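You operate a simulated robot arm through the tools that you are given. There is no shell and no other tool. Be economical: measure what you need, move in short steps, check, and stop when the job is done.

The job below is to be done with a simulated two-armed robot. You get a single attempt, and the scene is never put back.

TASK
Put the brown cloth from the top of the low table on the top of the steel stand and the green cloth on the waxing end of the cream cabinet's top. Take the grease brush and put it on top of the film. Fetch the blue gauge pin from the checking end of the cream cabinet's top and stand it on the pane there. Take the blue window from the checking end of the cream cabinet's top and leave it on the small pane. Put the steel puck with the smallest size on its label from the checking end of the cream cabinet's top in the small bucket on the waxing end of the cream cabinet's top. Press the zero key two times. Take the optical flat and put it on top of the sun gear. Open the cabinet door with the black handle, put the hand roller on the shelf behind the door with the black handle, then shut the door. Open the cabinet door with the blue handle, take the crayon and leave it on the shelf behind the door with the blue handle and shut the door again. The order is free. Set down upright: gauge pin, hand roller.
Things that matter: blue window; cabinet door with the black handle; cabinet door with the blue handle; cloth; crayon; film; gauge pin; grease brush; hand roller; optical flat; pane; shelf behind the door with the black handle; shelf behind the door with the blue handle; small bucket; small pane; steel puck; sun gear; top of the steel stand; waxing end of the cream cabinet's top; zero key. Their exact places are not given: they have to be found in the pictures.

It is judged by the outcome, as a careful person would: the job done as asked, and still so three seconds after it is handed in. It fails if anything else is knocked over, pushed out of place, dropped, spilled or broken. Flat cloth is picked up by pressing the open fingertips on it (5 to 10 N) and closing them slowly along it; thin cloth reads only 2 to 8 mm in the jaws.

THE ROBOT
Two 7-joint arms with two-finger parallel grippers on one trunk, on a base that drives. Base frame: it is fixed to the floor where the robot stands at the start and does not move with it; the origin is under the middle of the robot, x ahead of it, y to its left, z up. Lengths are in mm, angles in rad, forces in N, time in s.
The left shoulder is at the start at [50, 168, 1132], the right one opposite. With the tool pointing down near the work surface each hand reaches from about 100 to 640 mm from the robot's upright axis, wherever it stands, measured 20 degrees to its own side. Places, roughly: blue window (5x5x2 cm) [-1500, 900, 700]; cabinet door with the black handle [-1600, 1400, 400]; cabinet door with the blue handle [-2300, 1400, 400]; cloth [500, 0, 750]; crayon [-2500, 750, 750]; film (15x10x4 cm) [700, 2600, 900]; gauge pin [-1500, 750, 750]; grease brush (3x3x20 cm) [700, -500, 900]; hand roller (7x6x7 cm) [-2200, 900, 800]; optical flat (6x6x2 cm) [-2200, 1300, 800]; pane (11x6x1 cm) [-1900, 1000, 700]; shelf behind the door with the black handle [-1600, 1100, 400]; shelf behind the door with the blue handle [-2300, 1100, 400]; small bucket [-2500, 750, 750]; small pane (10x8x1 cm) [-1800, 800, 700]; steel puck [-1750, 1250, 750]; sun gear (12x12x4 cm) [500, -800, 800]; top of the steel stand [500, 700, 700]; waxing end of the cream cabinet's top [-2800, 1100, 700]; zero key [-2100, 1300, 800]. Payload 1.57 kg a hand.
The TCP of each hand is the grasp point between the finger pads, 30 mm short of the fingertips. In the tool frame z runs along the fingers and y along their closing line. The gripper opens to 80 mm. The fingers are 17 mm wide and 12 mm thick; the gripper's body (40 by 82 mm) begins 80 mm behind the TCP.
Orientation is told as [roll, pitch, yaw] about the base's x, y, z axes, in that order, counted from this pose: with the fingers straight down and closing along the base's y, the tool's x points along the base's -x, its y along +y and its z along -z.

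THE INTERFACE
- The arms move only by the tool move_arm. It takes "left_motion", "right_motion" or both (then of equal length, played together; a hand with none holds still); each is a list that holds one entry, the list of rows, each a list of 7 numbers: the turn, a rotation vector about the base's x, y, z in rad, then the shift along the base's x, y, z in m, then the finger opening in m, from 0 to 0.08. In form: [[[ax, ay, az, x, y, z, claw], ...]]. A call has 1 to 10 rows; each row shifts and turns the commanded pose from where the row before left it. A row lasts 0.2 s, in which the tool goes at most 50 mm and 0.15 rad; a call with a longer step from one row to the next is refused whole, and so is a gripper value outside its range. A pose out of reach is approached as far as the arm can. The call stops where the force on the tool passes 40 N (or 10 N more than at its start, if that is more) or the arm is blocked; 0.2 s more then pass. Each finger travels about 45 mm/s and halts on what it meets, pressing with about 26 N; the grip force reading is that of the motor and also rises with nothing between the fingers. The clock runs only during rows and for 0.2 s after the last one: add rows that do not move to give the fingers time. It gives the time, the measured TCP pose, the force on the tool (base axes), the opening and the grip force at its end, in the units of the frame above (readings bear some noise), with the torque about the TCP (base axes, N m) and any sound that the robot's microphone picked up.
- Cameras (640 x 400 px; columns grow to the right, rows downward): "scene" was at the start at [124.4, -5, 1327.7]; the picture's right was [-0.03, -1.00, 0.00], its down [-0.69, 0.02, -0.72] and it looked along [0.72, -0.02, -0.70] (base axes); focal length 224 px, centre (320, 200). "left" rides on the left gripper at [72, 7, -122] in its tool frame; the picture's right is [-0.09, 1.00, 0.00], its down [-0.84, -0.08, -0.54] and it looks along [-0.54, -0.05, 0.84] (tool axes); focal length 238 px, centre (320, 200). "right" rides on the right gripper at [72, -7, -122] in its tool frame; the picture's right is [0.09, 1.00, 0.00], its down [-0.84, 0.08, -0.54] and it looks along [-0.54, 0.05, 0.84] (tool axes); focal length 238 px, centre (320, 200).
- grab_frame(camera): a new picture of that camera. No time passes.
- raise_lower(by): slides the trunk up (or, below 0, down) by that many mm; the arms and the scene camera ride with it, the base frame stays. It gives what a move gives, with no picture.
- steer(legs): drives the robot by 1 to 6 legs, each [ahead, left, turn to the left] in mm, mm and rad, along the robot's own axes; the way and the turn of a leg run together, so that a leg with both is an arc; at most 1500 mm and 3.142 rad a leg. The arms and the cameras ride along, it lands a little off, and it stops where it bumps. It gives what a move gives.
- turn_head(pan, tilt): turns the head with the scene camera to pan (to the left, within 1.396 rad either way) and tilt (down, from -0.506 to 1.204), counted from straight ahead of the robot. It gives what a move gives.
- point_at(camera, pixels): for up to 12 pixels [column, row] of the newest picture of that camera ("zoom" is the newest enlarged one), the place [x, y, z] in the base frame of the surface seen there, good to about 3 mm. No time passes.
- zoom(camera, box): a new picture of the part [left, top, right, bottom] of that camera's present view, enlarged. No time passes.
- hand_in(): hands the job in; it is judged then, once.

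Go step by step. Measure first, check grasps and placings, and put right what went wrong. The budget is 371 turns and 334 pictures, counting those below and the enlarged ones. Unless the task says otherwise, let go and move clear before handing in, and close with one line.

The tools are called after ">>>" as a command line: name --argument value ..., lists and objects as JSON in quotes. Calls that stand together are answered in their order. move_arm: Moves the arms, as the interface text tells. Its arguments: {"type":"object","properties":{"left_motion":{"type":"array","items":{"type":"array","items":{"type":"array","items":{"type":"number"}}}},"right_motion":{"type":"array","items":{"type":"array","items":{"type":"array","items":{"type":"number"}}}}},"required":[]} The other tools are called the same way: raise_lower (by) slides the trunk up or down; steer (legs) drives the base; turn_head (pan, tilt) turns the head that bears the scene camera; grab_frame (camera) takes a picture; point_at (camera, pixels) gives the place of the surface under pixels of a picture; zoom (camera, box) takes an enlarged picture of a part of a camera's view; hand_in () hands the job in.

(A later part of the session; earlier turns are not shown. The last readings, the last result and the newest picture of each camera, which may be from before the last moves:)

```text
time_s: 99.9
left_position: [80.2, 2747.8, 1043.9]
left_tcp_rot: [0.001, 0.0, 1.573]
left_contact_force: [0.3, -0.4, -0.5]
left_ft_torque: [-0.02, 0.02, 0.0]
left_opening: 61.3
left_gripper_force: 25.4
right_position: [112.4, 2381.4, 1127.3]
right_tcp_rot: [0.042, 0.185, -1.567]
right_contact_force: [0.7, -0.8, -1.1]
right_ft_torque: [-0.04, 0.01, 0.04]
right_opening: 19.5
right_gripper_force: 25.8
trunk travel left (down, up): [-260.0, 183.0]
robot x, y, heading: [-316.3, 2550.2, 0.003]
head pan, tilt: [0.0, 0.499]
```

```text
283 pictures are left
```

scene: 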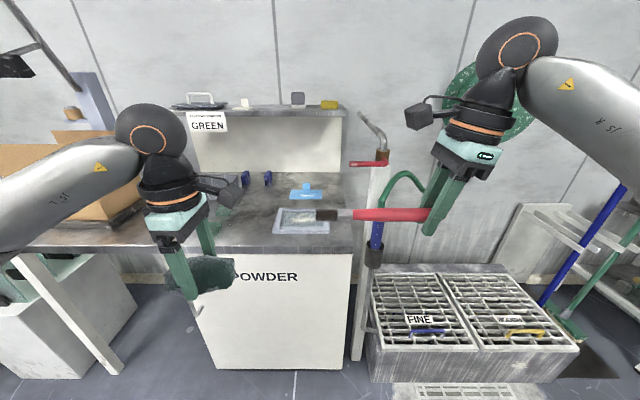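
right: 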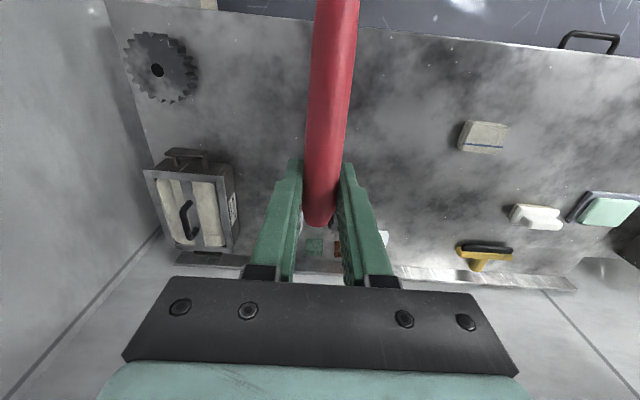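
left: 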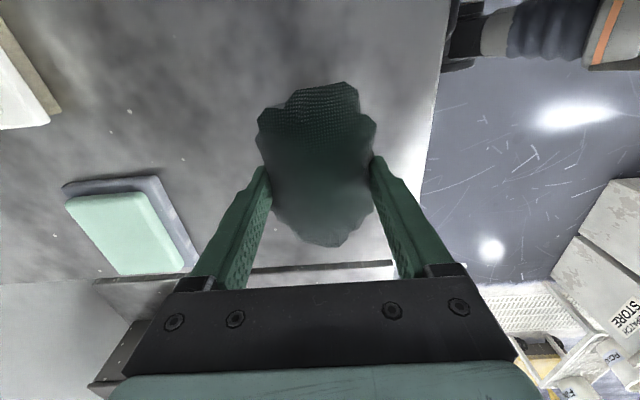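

Brush is level. Check elbow/forearm location and brush ends before driving in.

>>> point_at --camera "scene" --pixels '[[318, 214], [345, 213], [405, 213], [515, 50], [570, 100], [620, 120], [635, 180], [370, 118], [378, 150], [352, 163]]'

>>> turn_head --pan -0.7 --tilt 0.6

>>> grab_frame --camera "scene"

```text
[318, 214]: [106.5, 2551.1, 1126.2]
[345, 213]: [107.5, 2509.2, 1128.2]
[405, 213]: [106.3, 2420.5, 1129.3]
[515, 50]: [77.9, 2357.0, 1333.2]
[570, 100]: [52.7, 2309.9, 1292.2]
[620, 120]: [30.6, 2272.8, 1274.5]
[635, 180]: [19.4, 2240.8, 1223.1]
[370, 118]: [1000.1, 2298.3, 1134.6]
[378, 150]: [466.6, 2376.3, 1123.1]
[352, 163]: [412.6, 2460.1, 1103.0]
```

```text
time_s: 101.0
left_position: [81.3, 2748.5, 1044.0]
left_tcp_rot: [-0.001, 0.0, 1.572]
left_contact_force: [0.2, 0.4, -0.1]
left_ft_torque: [-0.01, -0.03, -0.01]
left_opening: 61.3
left_gripper_force: 26.0
right_position: [113.3, 2381.8, 1126.4]
right_tcp_rot: [0.042, 0.186, -1.564]
right_contact_force: [-0.2, 0.1, -0.7]
right_ft_torque: [-0.01, -0.02, -0.01]
right_opening: 19.8
right_gripper_force: 25.7
trunk travel left (down, up): [-260.0, 183.0]
robot x, y, heading: [-318.2, 2551.0, 0.001]
head pan, tilt: [-0.7, 0.6]
```

```text
282 pictures are left
```

scene: 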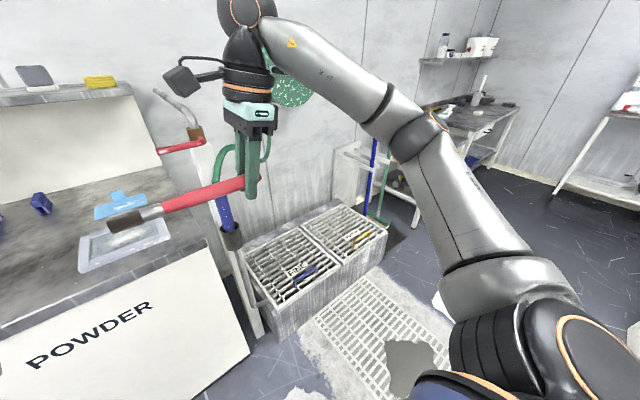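

The gun's red lever reaches (412,2460,1103), right where my right forearm would pass. Safer: set the brush down on a free spot of this bench and later place it with the left hand. Look at the bench to the left.

>>> turn_head --pan 0.35 --tilt 0.6

>>> move_arm --left_motion '[[[0, 0, 0, -0.03, 0.04, 0.02, 0.04], [0, 0, 0, -0.03, 0.04, 0.02, 0.04], [0, 0, 0, -0.03, 0.04, 0.02, 0.04], [0, 0, 0, -0.03, 0.04, 0.02, 0.04], [0, 0, 0, 0, 0.04, 0.0, 0.04]]]'

>>> grab_frame --camera "scene"

```text
time_s: 102.3
left_position: [81.0, 2748.8, 1044.0]
left_tcp_rot: [0.0, 0.0, 1.573]
left_contact_force: [-0.5, 0.2, -0.2]
left_ft_torque: [0.01, 0.0, 0.01]
left_opening: 61.0
left_gripper_force: 26.2
right_position: [112.9, 2380.6, 1126.1]
right_tcp_rot: [0.043, 0.183, -1.564]
right_contact_force: [-0.5, -0.2, -0.4]
right_ft_torque: [-0.06, 0.01, 0.02]
right_opening: 20.0
right_gripper_force: 26.1
trunk travel left (down, up): [-260.0, 183.0]
robot x, y, heading: [-315.6, 2552.2, 0.005]
head pan, tilt: [0.351, 0.6]
```

```text
refused: row 1 steps farther than a row can; nothing moved
```

```text
281 pictures are left
```

scene: 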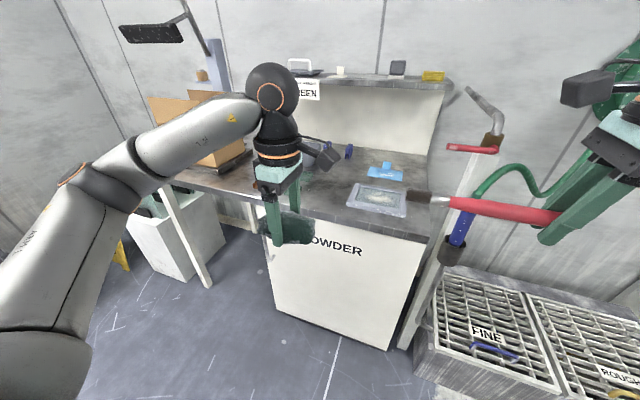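

>>> move_arm --left_motion '[[[0, 0, 0, -0.03, 0.03, 0.02, 0.04], [0, 0, 0, -0.03, 0.03, 0.02, 0.04], [0, 0, 0, -0.03, 0.03, 0.02, 0.04], [0, 0, 0, -0.03, 0.03, 0.02, 0.04], [0, 0, 0, 0, 0.04, 0.0, 0.04], [0, 0, 0, 0, 0.04, 0.0, 0.04]]]'

>>> grab_frame --camera "scene"

```text
time_s: 103.7
left_position: [-13.7, 2932.1, 1115.1]
left_tcp_rot: [0.001, 0.001, 1.57]
left_contact_force: [-0.4, -0.4, 0.0]
left_ft_torque: [-0.01, 0.03, -0.05]
left_opening: 61.1
left_gripper_force: 26.2
left hand out of reach, approached as far as the arm can: row 5, 6
right_position: [112.1, 2382.7, 1127.9]
right_tcp_rot: [0.042, 0.183, -1.564]
right_contact_force: [-0.1, -0.3, -0.2]
right_ft_torque: [-0.06, 0.04, -0.02]
right_opening: 20.0
right_gripper_force: 26.1
trunk travel left (down, up): [-260.0, 183.0]
robot x, y, heading: [-317.1, 2551.0, 0.005]
head pan, tilt: [0.351, 0.6]
```

```text
280 pictures are left
```

scene: 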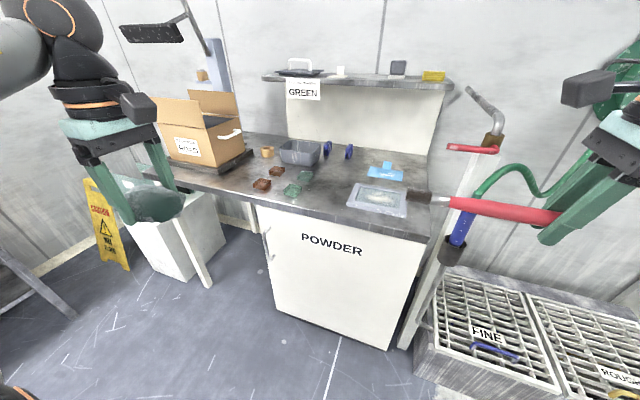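

The gap between the frame and the green block looks free; measure it.

>>> point_at --camera "scene" --pixels '[[325, 200], [315, 215], [300, 190], [310, 175], [335, 170], [340, 205], [352, 188], [320, 185], [262, 185], [250, 165], [240, 140]]'

>>> zoom --camera "scene" --box '[240, 120, 440, 250]'

```text
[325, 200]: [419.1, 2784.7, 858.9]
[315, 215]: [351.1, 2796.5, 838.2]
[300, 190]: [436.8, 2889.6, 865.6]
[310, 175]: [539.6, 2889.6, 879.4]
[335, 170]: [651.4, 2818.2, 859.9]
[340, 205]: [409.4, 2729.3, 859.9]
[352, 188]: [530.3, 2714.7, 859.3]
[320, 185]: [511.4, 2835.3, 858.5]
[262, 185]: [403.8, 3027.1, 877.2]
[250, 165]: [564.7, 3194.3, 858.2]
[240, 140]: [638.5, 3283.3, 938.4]
```

```text
3.08 times, centred on (340, 185) of scene
```

zoom: 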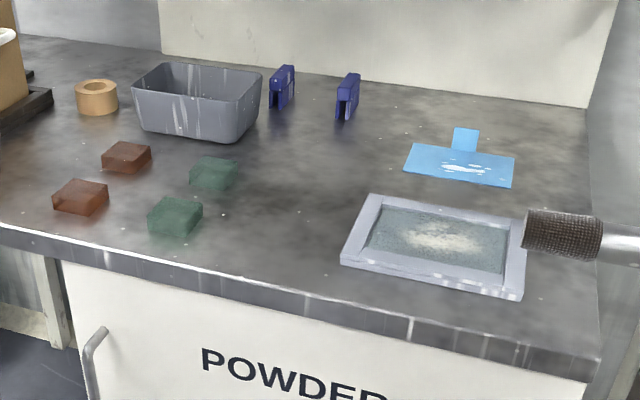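

Free area y 2715–2860. Yaw the right hand back (brush along x) while bringing the left hand inward, then drive in.

>>> move_arm --left_motion '[[[0, 0, 0, 0, -0.04, 0, 0.04], [0, 0, 0, 0, -0.04, 0, 0.04], [0, 0, 0, 0, -0.04, 0, 0.04], [0, 0, 0, 0, -0.02, 0, 0.04], [0, 0, 0, 0, 0, 0, 0.04], [0, 0, 0, 0, 0, 0, 0.04], [0, 0, 0, 0, 0, 0, 0.04], [0, 0, 0, 0, 0, 0, 0.04], [0, 0, 0, 0, 0, 0, 0.04], [0, 0, 0, 0, 0, 0, 0.04]]]' --right_motion '[[[0, 0, 0.15, 0.01, 0, 0, 0.005], [0, 0, 0.15, 0.01, 0, 0, 0.005], [0, 0, 0.15, 0.01, 0, 0, 0.005], [0, 0, 0.15, 0.01, 0, 0, 0.005], [0, 0, 0.15, 0.01, 0, 0, 0.005], [0, 0, 0.15, 0.01, 0, 0, 0.005], [0, 0, 0.15, 0, 0, 0, 0.005], [0, 0, 0.15, 0, 0, 0, 0.005], [0, 0, 0.15, 0, 0, 0, 0.005], [0, 0, 0.15, 0, 0, 0, 0.005]]]'

>>> steer --legs '[[0, 330, 0], [340, 0, 0]]'

>>> turn_head --pan 0.0 --tilt 0.9

>>> grab_frame --camera "scene"

```text
time_s: 105.9
left_position: [-13.5, 2790.9, 1112.4]
left_tcp_rot: [-0.002, 0.0, 1.573]
left_contact_force: [-0.2, -0.2, -0.1]
left_ft_torque: [0.04, -0.02, 0.0]
left_opening: 61.3
left_gripper_force: 25.9
right_position: [172.9, 2381.1, 1127.6]
right_tcp_rot: [0.043, 0.183, -0.062]
right_contact_force: [1.2, 0.0, 0.1]
right_ft_torque: [0.02, -0.02, 0.01]
right_opening: 19.8
right_gripper_force: 25.8
trunk travel left (down, up): [-260.0, 183.0]
robot x, y, heading: [-317.4, 2549.1, 0.0]
head pan, tilt: [0.351, 0.6]
```

```text
time_s: 109.9
left_position: [321.5, 3123.7, 1115.1]
left_tcp_rot: [0.0, 0.0, 1.578]
left_contact_force: [-0.3, 0.1, -0.2]
left_ft_torque: [0.04, -0.01, 0.02]
left_opening: 61.4
left_gripper_force: 25.7
right_position: [509.7, 2713.0, 1127.2]
right_tcp_rot: [0.042, 0.182, -0.06]
right_contact_force: [-0.5, 0.4, -0.9]
right_ft_torque: [0.01, -0.04, 0.02]
right_opening: 19.9
right_gripper_force: 26.3
trunk travel left (down, up): [-260.0, 183.0]
robot x, y, heading: [18.8, 2877.4, 0.008]
head pan, tilt: [0.351, 0.6]
```

```text
time_s: 110.7
left_position: [319.6, 3125.0, 1112.7]
left_tcp_rot: [0.0, -0.001, 1.579]
left_contact_force: [0.4, 0.3, -0.8]
left_ft_torque: [0.01, 0.0, 0.01]
left_opening: 61.1
left_gripper_force: 25.8
right_position: [509.5, 2714.6, 1127.8]
right_tcp_rot: [0.041, 0.184, -0.059]
right_contact_force: [-1.2, 0.3, 0.3]
right_ft_torque: [0.02, -0.09, 0.0]
right_opening: 20.1
right_gripper_force: 25.7
trunk travel left (down, up): [-260.0, 183.0]
robot x, y, heading: [20.8, 2883.6, 0.004]
head pan, tilt: [0.0, 0.901]
```

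```text
278 pictures are left
```

scene: 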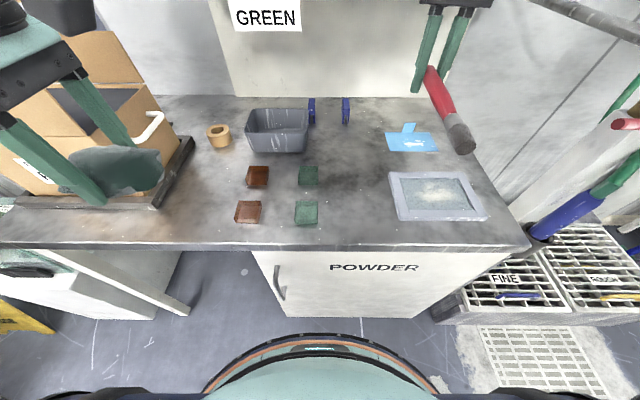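

Free spot in view. Move the brush over (575, 2785), dip the bristles slightly, and lower to z≈900.

>>> point_at --camera "scene" --pixels '[[320, 336], [460, 140], [435, 85], [320, 250], [345, 190], [370, 190]]'

>>> move_arm --right_motion '[[[0, 0, 0.06, 0.02, 0.02, -0.03, 0.005], [0, -0.05, 0, 0.02, 0.02, -0.03, 0.005], [0, -0.04, 0, 0.02, 0.02, -0.03, 0.005], [0, 0, 0, 0.01, 0.01, -0.03, 0.005], [0, 0, 0, 0, 0, -0.03, 0.005], [0, 0, 0, 0, 0, -0.03, 0.005], [0, 0, 0, 0, 0, -0.03, 0.005]]]'

>>> grab_frame --camera "scene"

```text
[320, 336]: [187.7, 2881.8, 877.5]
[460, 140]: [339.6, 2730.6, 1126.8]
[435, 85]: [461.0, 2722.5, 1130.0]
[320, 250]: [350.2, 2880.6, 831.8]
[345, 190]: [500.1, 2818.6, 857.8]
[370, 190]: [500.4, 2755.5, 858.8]
```

```text
time_s: 112.3
left_position: [320.4, 3123.0, 1113.3]
left_tcp_rot: [0.0, -0.001, 1.579]
left_contact_force: [-0.2, -0.6, -1.0]
left_ft_torque: [0.02, 0.0, 0.03]
left_opening: 61.3
left_gripper_force: 25.8
right_position: [579.4, 2785.4, 915.6]
right_tcp_rot: [0.042, 0.096, 0.001]
right_contact_force: [0.3, -0.1, -0.1]
right_ft_torque: [-0.02, -0.03, -0.04]
right_opening: 19.8
right_gripper_force: 26.6
trunk travel left (down, up): [-260.0, 183.0]
robot x, y, heading: [23.1, 2882.3, 0.004]
head pan, tilt: [0.0, 0.901]
```

```text
277 pictures are left
```

scene: 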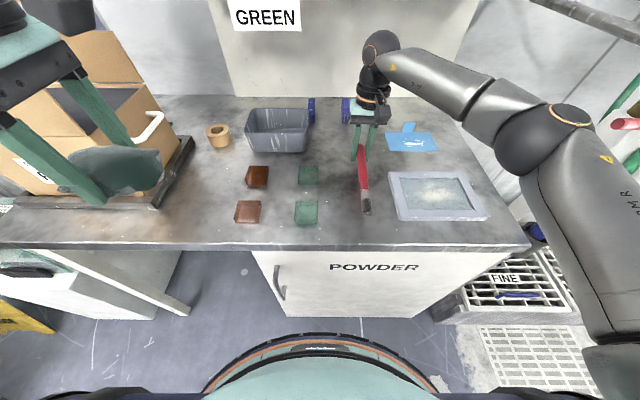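

>>> move_arm --right_motion '[[[0, 0, 0, 0, 0, -0.012, 0.005], [0, 0, 0, 0, 0, -0.006, 0.005], [0, 0, 0, 0, 0, -0.004, 0.005], [0, 0, 0, 0, 0, 0, 0.005]]]'

```text
time_s: 113.3
left_position: [319.4, 3123.0, 1113.0]
left_tcp_rot: [0.001, 0.0, 1.577]
left_contact_force: [-0.4, 0.6, 0.6]
left_ft_torque: [0.03, 0.0, -0.02]
left_opening: 61.0
left_gripper_force: 26.0
right_position: [580.1, 2785.2, 896.4]
right_tcp_rot: [0.042, 0.095, 0.0]
right_contact_force: [0.0, -0.4, -1.1]
right_ft_torque: [0.0, 0.02, -0.01]
right_opening: 19.7
right_gripper_force: 25.8
trunk travel left (down, up): [-260.0, 183.0]
robot x, y, heading: [22.1, 2885.2, 0.012]
head pan, tilt: [0.0, 0.901]
```

>>> move_arm --right_motion '[[[0, 0, 0, 0, 0, -0.004, 0.005], [0, -0.03, 0, 0, 0, -0.001, 0.005], [0, -0.03, 0, 0, 0, 0, 0.005], [0, 0, 0, 0, 0, 0, 0.005]]]'

>>> zoom --camera "scene" --box '[320, 120, 440, 240]'

```text
time_s: 114.3
left_position: [319.8, 3124.8, 1113.2]
left_tcp_rot: [0.0, 0.001, 1.579]
left_contact_force: [0.3, -0.4, -0.5]
left_ft_torque: [-0.01, 0.0, 0.01]
left_opening: 61.4
left_gripper_force: 26.1
right_position: [579.5, 2784.8, 891.9]
right_tcp_rot: [0.042, 0.034, 0.001]
right_contact_force: [-1.4, 0.7, 5.3]
right_ft_torque: [-0.1, 0.5, -0.08]
right_opening: 20.2
right_gripper_force: 25.9
trunk travel left (down, up): [-260.0, 183.0]
robot x, y, heading: [19.8, 2882.4, 0.013]
head pan, tilt: [0.0, 0.901]
```

```text
3.33 times, centred on (380, 180) of scene
```

zoom: 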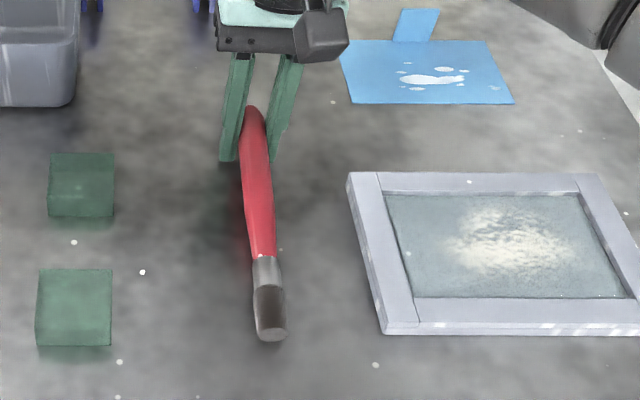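

Bristles touch (5 N). Release and rise.

>>> move_arm --right_motion '[[[0, 0, 0, 0, 0, 0, 0.02], [0, 0, 0, 0, 0, 0, 0.025], [0, 0, 0, 0, 0, 0, 0.035], [0, 0, 0, 0, 0, 0, 0.045], [0, 0, 0, 0, 0, 0, 0.05], [0, 0, 0, 0, 0, 0.03, 0.05], [0, 0, 0, 0, 0, 0.04, 0.05], [0, 0, 0, 0, 0, 0.04, 0.05]]]'

>>> zoom --camera "scene" --box '[320, 120, 440, 240]'

```text
time_s: 116.1
left_position: [320.9, 3124.1, 1113.9]
left_tcp_rot: [0.002, -0.002, 1.578]
left_contact_force: [-0.1, 0.0, -0.8]
left_ft_torque: [0.01, 0.03, -0.01]
left_opening: 61.2
left_gripper_force: 25.5
right_position: [579.6, 2784.9, 1001.8]
right_tcp_rot: [0.041, 0.036, 0.001]
right_contact_force: [0.6, -0.1, 0.4]
right_ft_torque: [-0.03, -0.05, 0.01]
right_opening: 50.0
right_gripper_force: 0.1
trunk travel left (down, up): [-260.0, 183.0]
robot x, y, heading: [18.8, 2879.7, 0.01]
head pan, tilt: [0.0, 0.901]
```

```text
3.33 times, centred on (380, 180) of scene
```

zoom: 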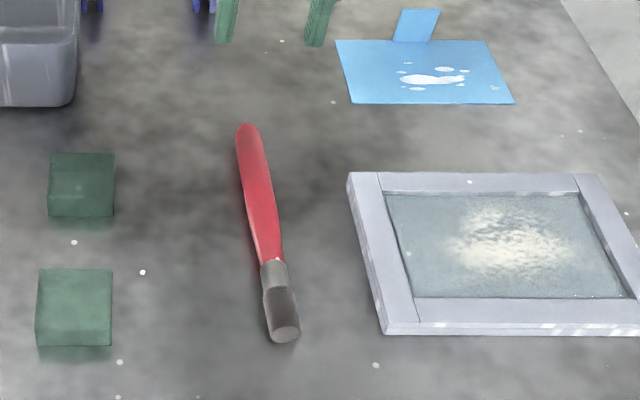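

Brush rests stably. Check how far right my right elbow actually swings in this pose, in case the right hand can place it directly.

>>> grab_frame --camera "scene"

>>> point_at --camera "scene" --pixels '[[530, 140], [560, 110], [600, 160], [480, 90], [430, 70], [620, 124], [590, 20], [620, 280]]'

```text
274 pictures are left
```

scene: 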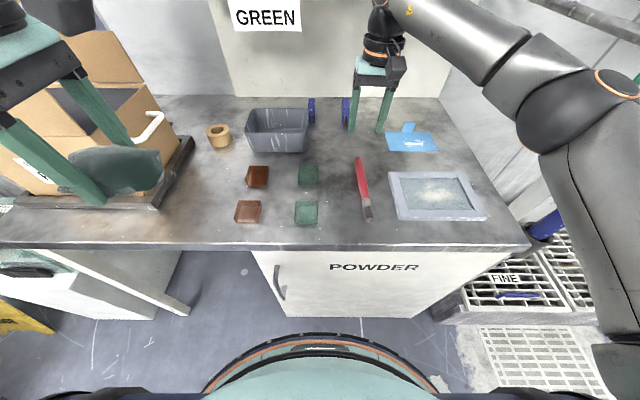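

```text
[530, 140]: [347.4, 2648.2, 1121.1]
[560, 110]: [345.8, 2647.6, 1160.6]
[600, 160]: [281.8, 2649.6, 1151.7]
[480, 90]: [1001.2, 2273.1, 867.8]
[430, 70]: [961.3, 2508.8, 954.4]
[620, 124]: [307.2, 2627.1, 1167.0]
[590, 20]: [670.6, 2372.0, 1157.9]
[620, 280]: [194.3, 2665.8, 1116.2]
```

Elbow is at y≈2610 here; with a mid-grip and robot at (90, 2850) the arm keeps ≥60 mm off the lever. So regrasp the brush mid-handle with the right hand. Measure the brush.

>>> zoom --camera "scene" --box '[320, 140, 420, 240]'

>>> point_at --camera "zoom" --pixels '[[248, 80], [262, 140], [277, 200], [285, 235], [292, 260], [305, 310]]'

>>> grab_frame --camera "right"

```text
4.00 times, centred on (370, 190) of scene
```

zoom: 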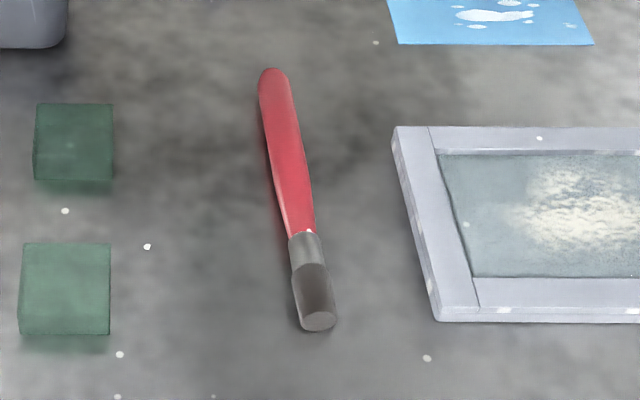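

```text
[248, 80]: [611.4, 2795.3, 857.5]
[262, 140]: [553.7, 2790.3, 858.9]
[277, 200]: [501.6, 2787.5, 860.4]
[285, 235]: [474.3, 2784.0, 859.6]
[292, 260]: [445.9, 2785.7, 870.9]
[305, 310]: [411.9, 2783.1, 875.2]
```

```text
272 pictures are left
```

right: 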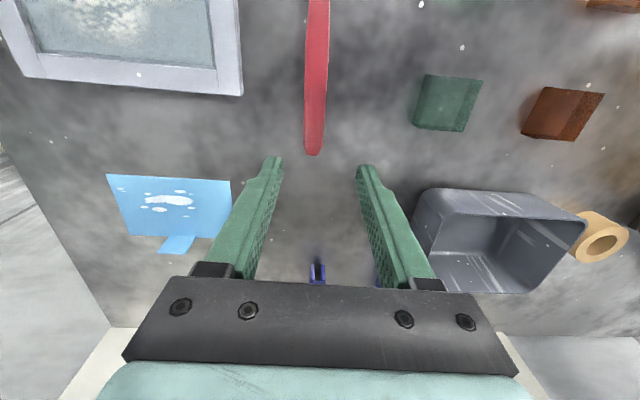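

>>> point_at --camera "zoom" --pixels '[[275, 76], [283, 120], [290, 160], [298, 205], [305, 245], [313, 290], [318, 322]]'

```text
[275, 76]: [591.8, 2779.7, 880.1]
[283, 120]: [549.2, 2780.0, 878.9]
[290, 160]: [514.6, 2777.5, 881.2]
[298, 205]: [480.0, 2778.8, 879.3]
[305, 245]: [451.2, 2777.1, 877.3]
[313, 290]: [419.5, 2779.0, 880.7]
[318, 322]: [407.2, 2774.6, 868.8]
```

Brush axis y≈2778, x 405–600, top 880. Grip at its middle x≈500.

>>> move_arm --right_motion '[[[-0.04, 0, 0, -0.04, -0.004, 0, 0.05], [0, -0.036, 0, -0.04, -0.003, 0, 0.05], [0, 0, 0, 0, 0, -0.04, 0.05], [0, 0, 0, 0, 0, -0.04, 0.05], [0, 0, 0, 0, 0, -0.02, 0.05], [0, 0, 0, 0, 0, -0.009, 0.05], [0, 0, 0, 0, 0, 0, 0.05]]]'

>>> grab_frame --camera "right"

```text
time_s: 117.7
left_position: [321.6, 3123.4, 1115.0]
left_tcp_rot: [0.001, 0.0, 1.577]
left_contact_force: [0.4, 0.1, -0.8]
left_ft_torque: [0.01, -0.01, -0.03]
left_opening: 61.1
left_gripper_force: 25.9
right_position: [500.8, 2775.9, 891.3]
right_tcp_rot: [0.003, -0.002, 0.001]
right_contact_force: [0.1, -0.2, 0.0]
right_ft_torque: [-0.01, 0.0, 0.03]
right_opening: 50.1
right_gripper_force: 0.0
trunk travel left (down, up): [-260.0, 183.0]
robot x, y, heading: [19.8, 2882.1, 0.008]
head pan, tilt: [0.0, 0.901]
```

```text
271 pictures are left
```

right: 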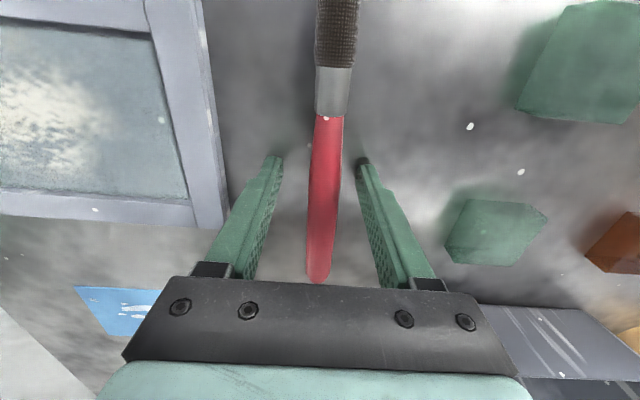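

Well centred. Close and lift to ~1010, then yaw −90°.

>>> move_arm --right_motion '[[[0, 0, 0, 0, 0, -0.001, 0.03], [0, 0, 0, 0, 0, 0, 0.015], [0, 0, 0, 0, 0, 0, 0.005], [0, 0, 0, 0, 0, 0, 0.005], [0, 0, 0, 0, 0, 0, 0.005], [0, 0, 0, 0, 0, 0.02, 0.005], [0, 0, 0, 0, 0, 0.04, 0.005], [0, 0, 0, 0, 0, 0.04, 0.005], [0, 0, 0, 0, 0, 0.04, 0.005]]]'

>>> move_arm --right_motion '[[[0, 0, -0.15, 0, 0, 0, 0.005], [0, 0, -0.15, 0, 0, 0, 0.005], [0, 0, -0.15, 0, 0, 0, 0.005], [0, 0, -0.15, 0, 0, 0, 0.005], [0, 0, -0.15, 0, 0, 0, 0.005], [0, 0, -0.15, 0, 0, 0, 0.005], [0, 0, -0.15, 0, 0, 0, 0.005], [0, 0, -0.15, 0, 0, 0, 0.005], [0, 0, -0.15, 0, 0, 0, 0.005], [0, 0, -0.15, 0, 0, 0, 0.005]]]'

>>> steer --legs '[[60, -30, 0]]'

>>> grab_frame --camera "scene"

```text
time_s: 119.7
left_position: [320.4, 3123.9, 1113.8]
left_tcp_rot: [0.0, -0.001, 1.577]
left_contact_force: [-0.8, -0.5, 0.1]
left_ft_torque: [0.02, 0.02, -0.03]
left_opening: 61.4
left_gripper_force: 26.0
right_position: [500.3, 2776.5, 1031.0]
right_tcp_rot: [0.001, -0.002, 0.0]
right_contact_force: [0.4, 0.5, 0.3]
right_ft_torque: [-0.01, 0.01, 0.0]
right_opening: 19.6
right_gripper_force: 26.1
trunk travel left (down, up): [-260.0, 183.0]
robot x, y, heading: [16.8, 2881.3, 0.011]
head pan, tilt: [0.0, 0.901]
```

```text
time_s: 121.9
left_position: [321.3, 3123.8, 1113.8]
left_tcp_rot: [0.0, 0.0, 1.578]
left_contact_force: [-0.7, 0.1, -0.2]
left_ft_torque: [0.02, -0.01, 0.02]
left_opening: 61.2
left_gripper_force: 26.0
right_position: [498.8, 2777.6, 1030.2]
right_tcp_rot: [0.001, -0.002, -1.503]
right_contact_force: [-0.1, 0.8, 0.0]
right_ft_torque: [-0.01, -0.01, 0.03]
right_opening: 19.7
right_gripper_force: 25.7
trunk travel left (down, up): [-260.0, 183.0]
robot x, y, heading: [18.8, 2882.3, 0.011]
head pan, tilt: [0.0, 0.901]
```

```text
time_s: 122.9
left_position: [381.4, 3093.3, 1114.3]
left_tcp_rot: [0.002, 0.002, 1.579]
left_contact_force: [0.4, 0.2, 0.1]
left_ft_torque: [0.02, 0.0, -0.02]
left_opening: 61.1
left_gripper_force: 26.4
right_position: [559.9, 2746.9, 1030.5]
right_tcp_rot: [-0.001, -0.003, -1.499]
right_contact_force: [-0.2, -0.5, -0.7]
right_ft_torque: [0.0, 0.0, -0.01]
right_opening: 20.1
right_gripper_force: 25.7
trunk travel left (down, up): [-260.0, 183.0]
robot x, y, heading: [79.6, 2854.1, 0.007]
head pan, tilt: [0.0, 0.901]
```

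```text
270 pictures are left
```

scene: 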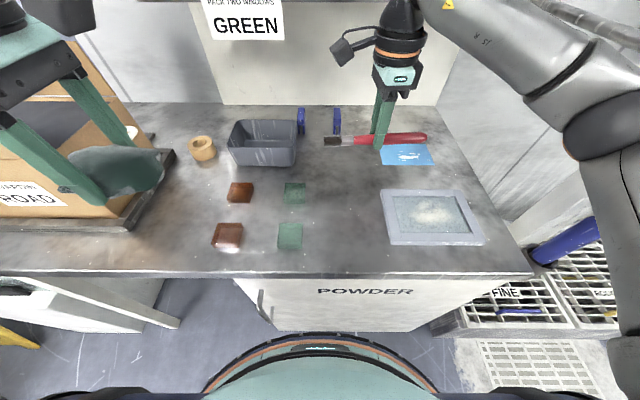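

Now carry the brush over the film centre (685, 2612) at height, and check the elbow against the gun.

>>> move_arm --right_motion '[[[0, 0, -0.035, 0.025, -0.027, 0, 0.005], [0, 0, -0.035, 0.025, -0.027, 0, 0.005], [0, 0, 0, 0.025, -0.027, -0.01, 0.005], [0, 0, 0, 0.025, -0.027, -0.01, 0.005], [0, 0, 0, 0.024, -0.027, -0.01, 0.005]]]'

>>> turn_head --pan -0.4 --tilt 0.75

>>> grab_frame --camera "scene"

```text
time_s: 124.1
left_position: [380.9, 3093.3, 1114.1]
left_tcp_rot: [-0.001, 0.0, 1.578]
left_contact_force: [0.5, 0.2, -0.5]
left_ft_torque: [0.02, 0.0, -0.01]
left_opening: 61.3
left_gripper_force: 25.8
right_position: [682.4, 2612.4, 999.8]
right_tcp_rot: [0.002, -0.004, -1.57]
right_contact_force: [0.4, 0.8, -0.3]
right_ft_torque: [0.0, -0.01, -0.02]
right_opening: 20.0
right_gripper_force: 26.0
trunk travel left (down, up): [-260.0, 183.0]
robot x, y, heading: [80.2, 2853.3, 0.009]
head pan, tilt: [0.0, 0.901]
```

```text
time_s: 125.0
left_position: [380.5, 3094.3, 1112.8]
left_tcp_rot: [0.001, 0.0, 1.578]
left_contact_force: [0.4, 0.3, 0.2]
left_ft_torque: [-0.03, -0.02, 0.04]
left_opening: 61.2
left_gripper_force: 25.9
right_position: [681.6, 2612.9, 1000.4]
right_tcp_rot: [0.002, -0.002, -1.569]
right_contact_force: [0.3, -0.1, -1.1]
right_ft_torque: [-0.01, 0.0, -0.03]
right_opening: 20.2
right_gripper_force: 25.9
trunk travel left (down, up): [-260.0, 183.0]
robot x, y, heading: [80.3, 2851.8, 0.007]
head pan, tilt: [-0.4, 0.75]
```

```text
269 pictures are left
```

scene: 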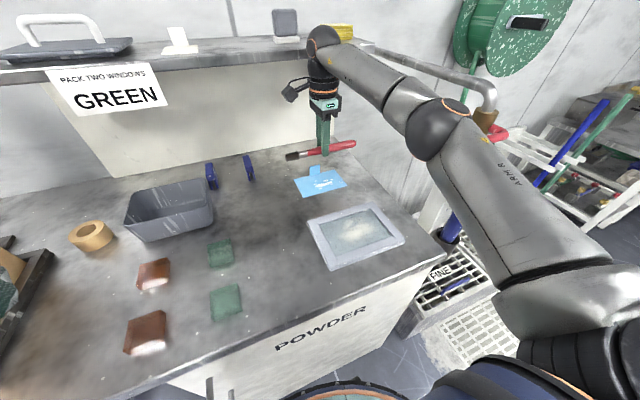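

>>> point_at --camera "scene" --pixels '[[435, 125], [462, 112], [500, 131], [490, 100], [465, 140], [330, 40], [350, 41], [300, 45]]'

```text
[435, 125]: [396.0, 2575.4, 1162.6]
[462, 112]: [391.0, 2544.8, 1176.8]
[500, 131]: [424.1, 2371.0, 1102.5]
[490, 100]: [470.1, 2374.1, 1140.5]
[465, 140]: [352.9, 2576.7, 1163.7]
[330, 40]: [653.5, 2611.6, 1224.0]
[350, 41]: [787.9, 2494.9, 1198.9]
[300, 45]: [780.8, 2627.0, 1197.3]
```

Elbow clears the lever by ~80 mm. Lower onto the film.

>>> move_arm --right_motion '[[[0, 0, 0, 0.002, 0, -0.03, 0.005], [0, 0, 0, 0.002, 0, -0.03, 0.005], [0, 0, 0, 0, 0, -0.025, 0.005], [0, 0, 0, 0, 0, -0.012, 0.005], [0, 0, 0, 0, 0, -0.006, 0.005], [0, 0, 0, 0, 0, 0, 0.005]]]'

>>> zoom --camera "scene" --box '[260, 60, 420, 220]'

```text
time_s: 126.4
left_position: [380.7, 3094.6, 1113.8]
left_tcp_rot: [0.001, 0.0, 1.577]
left_contact_force: [-0.5, 0.8, -0.8]
left_ft_torque: [0.03, -0.03, 0.02]
left_opening: 61.2
left_gripper_force: 26.6
right_position: [687.1, 2613.4, 897.8]
right_tcp_rot: [0.002, -0.003, -1.573]
right_contact_force: [0.5, 0.1, -0.5]
right_ft_torque: [-0.01, -0.01, 0.0]
right_opening: 19.9
right_gripper_force: 26.1
trunk travel left (down, up): [-260.0, 183.0]
robot x, y, heading: [82.2, 2851.5, 0.009]
head pan, tilt: [-0.4, 0.75]
```

```text
2.50 times, centred on (340, 140) of scene
```

zoom: 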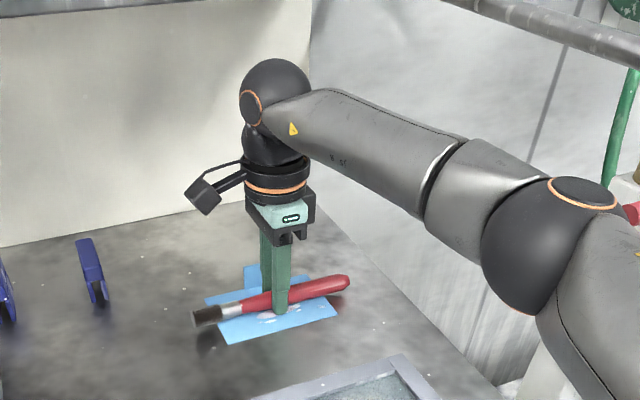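

>>> move_arm --right_motion '[[[0, 0, 0, 0, 0, -0.003, 0.005], [0, 0, 0, 0, 0, -0.001, 0.005], [0, 0, 0, 0, 0, 0, 0.015], [0, 0, 0, 0, 0, 0, 0.025], [0, 0, 0, 0, 0, 0, 0.04], [0, 0, 0, 0, 0, 0, 0.04], [0, 0, 0, 0, 0, 0.03, 0.04], [0, 0, 0, 0, 0, 0.04, 0.04], [0, 0, 0, 0, 0, 0.04, 0.04], [0, 0, 0, 0, 0, 0.04, 0.04]]]'

>>> zoom --camera "scene" --box '[260, 100, 420, 260]'

```text
time_s: 128.6
left_position: [379.7, 3095.0, 1113.1]
left_tcp_rot: [-0.001, -0.001, 1.578]
left_contact_force: [-0.5, -0.3, -0.5]
left_ft_torque: [0.03, 0.02, 0.01]
left_opening: 61.1
left_gripper_force: 25.9
right_position: [686.3, 2614.4, 1044.5]
right_tcp_rot: [0.001, -0.004, -1.569]
right_contact_force: [0.7, 0.0, -1.0]
right_ft_torque: [-0.03, 0.01, 0.01]
right_opening: 40.1
right_gripper_force: 0.1
trunk travel left (down, up): [-260.0, 183.0]
robot x, y, heading: [79.9, 2853.9, 0.01]
head pan, tilt: [-0.4, 0.75]
```

```text
2.50 times, centred on (340, 180) of scene
```

zoom: 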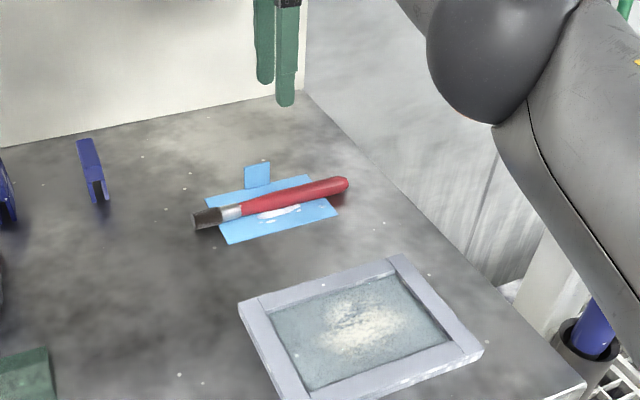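

Brush lies on the film. Retract the right arm, back off and look toward the cream cabinet.

>>> move_arm --right_motion '[[[0, 0, 0.15, -0.04, 0.01, 0.02, 0.06], [0, 0, 0.15, -0.04, 0.01, 0.02, 0.08], [0, 0, 0.15, -0.04, 0.01, 0.02, 0.08], [0, 0, 0.15, -0.04, 0.01, 0.0, 0.08], [0, 0, 0.15, -0.04, 0.01, 0.0, 0.08], [0, 0, 0.15, 0, 0.01, 0, 0.08], [0, 0, 0.15, 0, 0.01, 0, 0.08], [0, 0, 0.15, 0, 0, 0, 0.08], [0, 0, 0.15, 0, 0, 0, 0.08], [0, 0, 0.15, 0, 0, 0, 0.08]]]'

>>> steer --legs '[[-400, 0, 0], [0, 0, 1.57]]'

>>> turn_head --pan 1.1 --tilt 0.5

>>> grab_frame --camera "scene"

```text
time_s: 130.8
left_position: [379.1, 3094.4, 1113.6]
left_tcp_rot: [0.0, -0.001, 1.578]
left_contact_force: [-0.1, 0.4, -0.7]
left_ft_torque: [-0.03, -0.02, -0.03]
left_opening: 61.0
left_gripper_force: 26.8
right_position: [488.6, 2683.7, 1104.1]
right_tcp_rot: [0.0, -0.001, -0.065]
right_contact_force: [0.1, -0.4, -1.2]
right_ft_torque: [0.0, 0.0, 0.0]
right_opening: 80.0
right_gripper_force: 0.1
trunk travel left (down, up): [-260.0, 183.0]
robot x, y, heading: [82.2, 2851.8, 0.01]
head pan, tilt: [-0.4, 0.75]
```

```text
time_s: 137.1
left_position: [-561.3, 3150.8, 1113.5]
left_tcp_rot: [0.002, -0.001, -3.137]
left_contact_force: [-0.5, -0.3, 0.2]
left_ft_torque: [0.04, 0.0, -0.03]
left_opening: 61.1
left_gripper_force: 26.1
right_position: [-149.0, 3257.4, 1103.9]
right_tcp_rot: [0.002, -0.002, 1.499]
right_contact_force: [0.8, 0.2, 0.1]
right_ft_torque: [-0.01, 0.03, -0.02]
right_opening: 80.0
right_gripper_force: 0.1
trunk travel left (down, up): [-260.0, 183.0]
robot x, y, heading: [-318.7, 2846.6, 1.58]
head pan, tilt: [-0.4, 0.75]
```

```text
time_s: 138.7
left_position: [-560.2, 3151.3, 1113.2]
left_tcp_rot: [0.0, 0.0, -3.137]
left_contact_force: [0.2, 0.8, -1.1]
left_ft_torque: [0.01, 0.03, -0.01]
left_opening: 61.2
left_gripper_force: 25.6
right_position: [-148.7, 3257.4, 1103.9]
right_tcp_rot: [0.0, -0.003, 1.497]
right_contact_force: [0.6, 0.0, 0.2]
right_ft_torque: [-0.01, -0.01, 0.0]
right_opening: 80.1
right_gripper_force: 0.0
trunk travel left (down, up): [-260.0, 183.0]
robot x, y, heading: [-319.7, 2849.3, 1.581]
head pan, tilt: [1.1, 0.499]
```

```text
266 pictures are left
```

scene: 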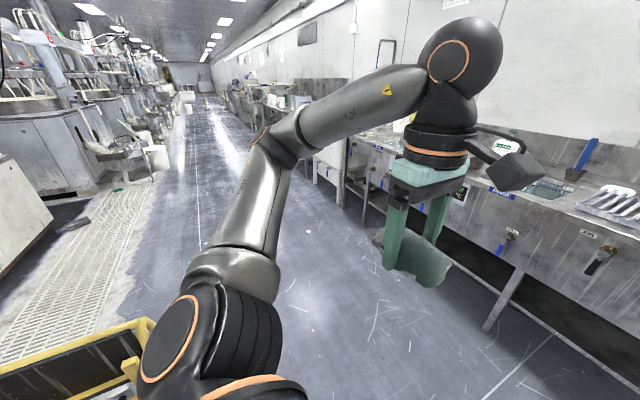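

A long hall runs toward −x. Turn to face −x and look.

>>> steer --legs '[[0, 0, 1.57]]'

>>> turn_head --pan 0.5 --tilt 0.5

>>> grab_frame --camera "scene"

```text
time_s: 142.9
left_position: [-621.4, 2608.8, 1113.9]
left_tcp_rot: [0.0, -0.001, -1.57]
left_contact_force: [0.1, -0.2, -0.8]
left_ft_torque: [-0.02, -0.01, -0.03]
left_opening: 61.0
left_gripper_force: 25.6
right_position: [-727.7, 3020.7, 1103.9]
right_tcp_rot: [0.001, -0.003, 3.067]
right_contact_force: [-0.1, -0.5, -0.5]
right_ft_torque: [0.01, -0.01, -0.01]
right_opening: 80.0
right_gripper_force: 0.1
trunk travel left (down, up): [-260.0, 183.0]
robot x, y, heading: [-318.4, 2846.0, -3.138]
head pan, tilt: [1.1, 0.499]
```

```text
time_s: 143.9
left_position: [-621.7, 2609.8, 1114.8]
left_tcp_rot: [0.001, 0.0, -1.57]
left_contact_force: [-0.4, 0.1, 0.1]
left_ft_torque: [-0.06, 0.01, 0.04]
left_opening: 61.2
left_gripper_force: 26.2
right_position: [-727.0, 3021.2, 1103.7]
right_tcp_rot: [0.001, -0.002, 3.066]
right_contact_force: [0.5, -0.6, -0.6]
right_ft_torque: [0.01, 0.0, 0.01]
right_opening: 80.0
right_gripper_force: 0.1
trunk travel left (down, up): [-260.0, 183.0]
robot x, y, heading: [-320.7, 2847.7, -3.141]
head pan, tilt: [0.499, 0.499]
```

```text
265 pictures are left
```

scene: 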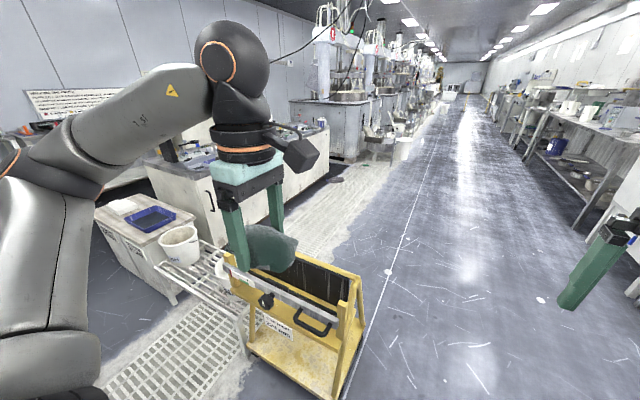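

>>> point_at --camera "scene" --pixels '[[212, 200], [190, 205], [310, 165], [325, 150], [265, 320], [350, 300], [300, 345], [180, 290], [330, 190], [345, 155], [400, 160], [150, 175]]'

>>> zoom --camera "scene" --box '[90, 60, 430, 260]'

```text
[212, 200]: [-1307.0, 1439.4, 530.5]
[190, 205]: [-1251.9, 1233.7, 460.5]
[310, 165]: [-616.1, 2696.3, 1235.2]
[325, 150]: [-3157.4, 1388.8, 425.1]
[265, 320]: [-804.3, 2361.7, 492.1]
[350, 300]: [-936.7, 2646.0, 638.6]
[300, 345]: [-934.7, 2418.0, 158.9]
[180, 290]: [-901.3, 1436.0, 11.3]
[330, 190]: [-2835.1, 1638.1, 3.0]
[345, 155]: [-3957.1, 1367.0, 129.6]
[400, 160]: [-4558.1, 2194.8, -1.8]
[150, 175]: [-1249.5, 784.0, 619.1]
```

```text
1.88 times, centred on (260, 160) of scene
```

zoom: 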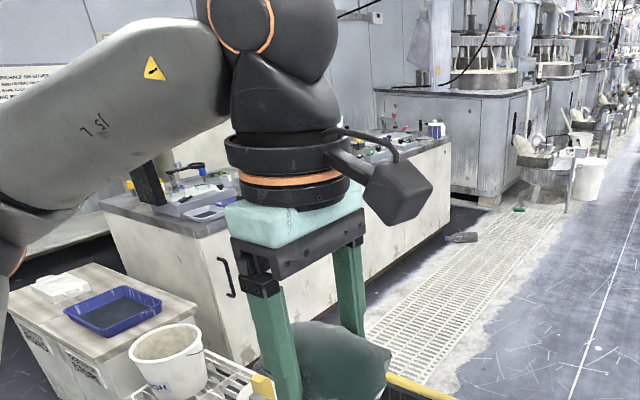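

Cream cabinet spans x −1250…−3150, y ≈780–1400, doors on the +y side. Pass the yellow cart on its north side and go around.

>>> steer --legs '[[0, -280, 0], [1450, 0, 0], [0, 700, 0]]'

>>> turn_head --pan 1.2 --tilt 0.5

>>> grab_frame --camera "scene"

```text
time_s: 156.1
left_position: [-2056.7, 2172.3, 1113.4]
left_tcp_rot: [-0.001, -0.001, -1.561]
left_contact_force: [-0.1, -0.8, -0.9]
left_ft_torque: [-0.01, 0.03, 0.0]
left_opening: 61.2
left_gripper_force: 25.5
right_position: [-2165.8, 2583.8, 1104.2]
right_tcp_rot: [0.003, -0.003, 3.075]
right_contact_force: [0.3, -0.1, -0.3]
right_ft_torque: [0.04, 0.0, -0.05]
right_opening: 79.9
right_gripper_force: 0.1
trunk travel left (down, up): [-260.0, 183.0]
robot x, y, heading: [-1760.4, 2412.0, -3.129]
head pan, tilt: [0.499, 0.499]
```

```text
time_s: 157.2
left_position: [-2058.7, 2172.2, 1114.0]
left_tcp_rot: [0.0, 0.001, -1.56]
left_contact_force: [-0.3, -0.6, -0.2]
left_ft_torque: [0.0, 0.02, 0.01]
left_opening: 61.1
left_gripper_force: 25.8
right_position: [-2166.9, 2583.1, 1102.8]
right_tcp_rot: [0.0, 0.001, 3.074]
right_contact_force: [-1.2, 0.7, -0.1]
right_ft_torque: [-0.01, -0.02, 0.0]
right_opening: 80.0
right_gripper_force: 0.1
trunk travel left (down, up): [-260.0, 183.0]
robot x, y, heading: [-1757.2, 2410.9, -3.127]
head pan, tilt: [1.201, 0.499]
```

```text
263 pictures are left
```

scene: 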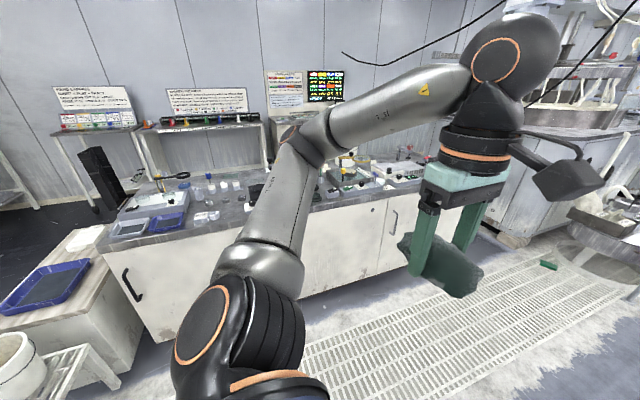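

>>> steer --legs '[[0, 0, 1.56]]'

>>> turn_head --pan 0.0 --tilt 0.5

>>> grab_frame --camera "scene"

>>> zoom --camera "scene" --box '[180, 60, 460, 235]'

```text
time_s: 161.3
left_position: [-1519.7, 2112.7, 1114.3]
left_tcp_rot: [-0.001, 0.001, -0.004]
left_contact_force: [0.6, -0.4, -0.2]
left_ft_torque: [0.02, 0.02, 0.02]
left_opening: 61.3
left_gripper_force: 26.1
right_position: [-1931.9, 2007.7, 1103.7]
right_tcp_rot: [0.003, -0.002, -1.653]
right_contact_force: [0.3, 0.5, -0.4]
right_ft_torque: [-0.04, 0.01, 0.0]
right_opening: 80.2
right_gripper_force: 0.2
trunk travel left (down, up): [-260.0, 183.0]
robot x, y, heading: [-1758.6, 2415.5, -1.572]
head pan, tilt: [1.201, 0.499]
```

```text
time_s: 162.8
left_position: [-1520.2, 2111.6, 1112.5]
left_tcp_rot: [-0.001, -0.001, -0.005]
left_contact_force: [-0.4, -0.1, -0.8]
left_ft_torque: [-0.01, -0.02, -0.02]
left_opening: 61.0
left_gripper_force: 25.6
right_position: [-1933.3, 2008.9, 1104.5]
right_tcp_rot: [0.003, -0.002, -1.653]
right_contact_force: [-0.2, 0.2, -0.1]
right_ft_torque: [-0.03, 0.01, 0.0]
right_opening: 80.1
right_gripper_force: 0.0
trunk travel left (down, up): [-260.0, 183.0]
robot x, y, heading: [-1759.9, 2416.2, -1.574]
head pan, tilt: [0.0, 0.499]
```

```text
262 pictures are left
```

scene: 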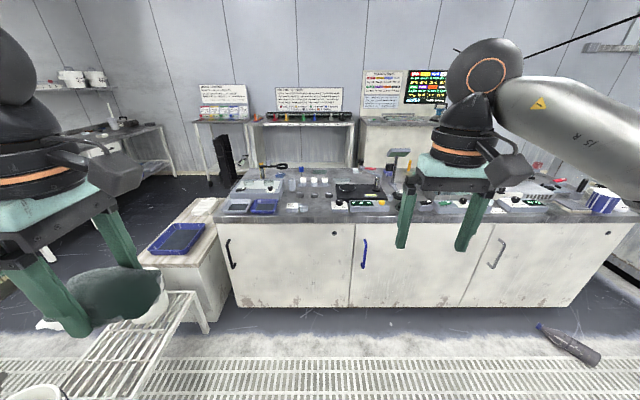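

```text
2.29 times, centred on (320, 148) of scene
```

zoom: 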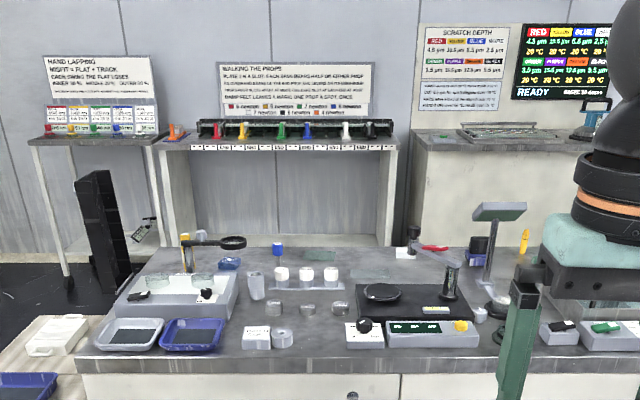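

>>> point_at --camera "scene" --pixels '[[230, 253], [364, 252], [498, 253], [150, 330], [205, 330], [570, 345], [300, 222], [290, 168], [230, 305], [560, 303], [180, 300], [290, 205]]'

>>> point_at --camera "zoom" --pixels '[[90, 362], [300, 365], [150, 255], [400, 250], [280, 245], [590, 265], [110, 290], [130, 335], [255, 350], [370, 330], [430, 335], [500, 260]]'

```text
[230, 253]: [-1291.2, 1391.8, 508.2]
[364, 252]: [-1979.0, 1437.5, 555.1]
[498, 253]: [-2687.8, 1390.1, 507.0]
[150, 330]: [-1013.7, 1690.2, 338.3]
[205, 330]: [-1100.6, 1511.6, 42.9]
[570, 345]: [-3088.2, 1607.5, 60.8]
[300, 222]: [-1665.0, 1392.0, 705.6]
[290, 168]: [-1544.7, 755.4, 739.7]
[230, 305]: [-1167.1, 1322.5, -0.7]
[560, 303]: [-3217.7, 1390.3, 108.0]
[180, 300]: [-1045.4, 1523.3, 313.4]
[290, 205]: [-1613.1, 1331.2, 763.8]
```

```text
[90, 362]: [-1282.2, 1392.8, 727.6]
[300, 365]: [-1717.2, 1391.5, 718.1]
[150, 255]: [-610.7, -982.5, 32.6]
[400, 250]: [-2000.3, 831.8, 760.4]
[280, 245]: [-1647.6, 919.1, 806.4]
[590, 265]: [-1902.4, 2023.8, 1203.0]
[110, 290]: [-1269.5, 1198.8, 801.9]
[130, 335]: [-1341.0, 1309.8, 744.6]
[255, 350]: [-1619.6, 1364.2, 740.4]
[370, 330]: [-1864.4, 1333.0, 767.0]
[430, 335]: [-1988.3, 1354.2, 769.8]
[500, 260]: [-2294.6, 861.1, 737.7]
```

Front edge y≈1392, top z≈740; black handle at (−1291…,1440,508), blue at (−1979,1437,555). Drive toward the waxing end (robot's right).

>>> steer --legs '[[200, -900, 0]]'

>>> turn_head --pan 0.0 --tilt 0.6

>>> grab_frame --camera "scene"

>>> zoom --camera "scene" --box '[190, 80, 450, 250]'

```text
time_s: 167.6
left_position: [-2413.0, 1912.4, 1113.7]
left_tcp_rot: [-0.002, 0.0, 0.002]
left_contact_force: [-0.7, -0.4, -0.5]
left_ft_torque: [0.02, 0.02, -0.01]
left_opening: 61.6
left_gripper_force: 26.1
right_position: [-2823.4, 1807.7, 1104.9]
right_tcp_rot: [0.003, -0.003, -1.645]
right_contact_force: [-0.6, 0.2, -0.3]
right_ft_torque: [-0.03, -0.03, 0.01]
right_opening: 79.9
right_gripper_force: 0.0
trunk travel left (down, up): [-260.0, 183.0]
robot x, y, heading: [-2653.5, 2215.4, -1.568]
head pan, tilt: [0.0, 0.499]
```

```text
time_s: 168.2
left_position: [-2411.0, 1912.9, 1114.3]
left_tcp_rot: [-0.001, -0.001, 0.001]
left_contact_force: [-1.2, -0.7, 0.0]
left_ft_torque: [0.0, 0.01, -0.01]
left_opening: 61.7
left_gripper_force: 26.5
right_position: [-2823.5, 1807.9, 1102.1]
right_tcp_rot: [0.002, 0.0, -1.645]
right_contact_force: [0.0, -0.1, 0.8]
right_ft_torque: [0.0, -0.01, 0.01]
right_opening: 80.0
right_gripper_force: 0.0
trunk travel left (down, up): [-260.0, 183.0]
robot x, y, heading: [-2652.6, 2213.2, -1.565]
head pan, tilt: [0.0, 0.6]
```

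```text
260 pictures are left
```

scene: 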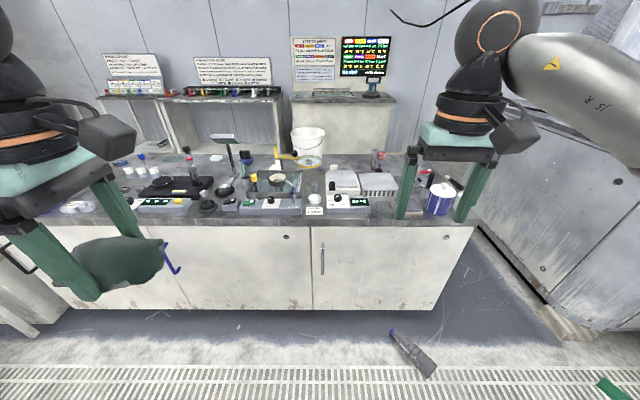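

```text
2.35 times, centred on (320, 165) of scene
```

zoom: 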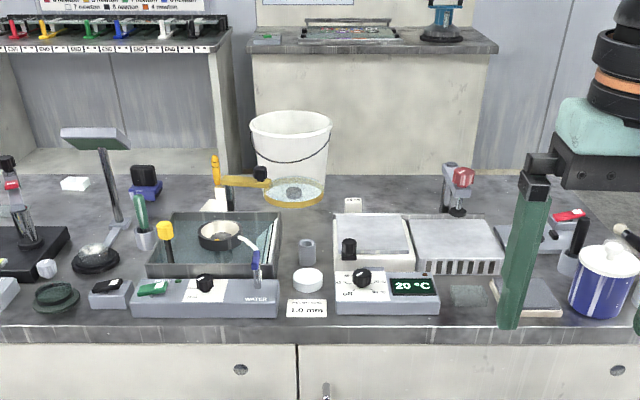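

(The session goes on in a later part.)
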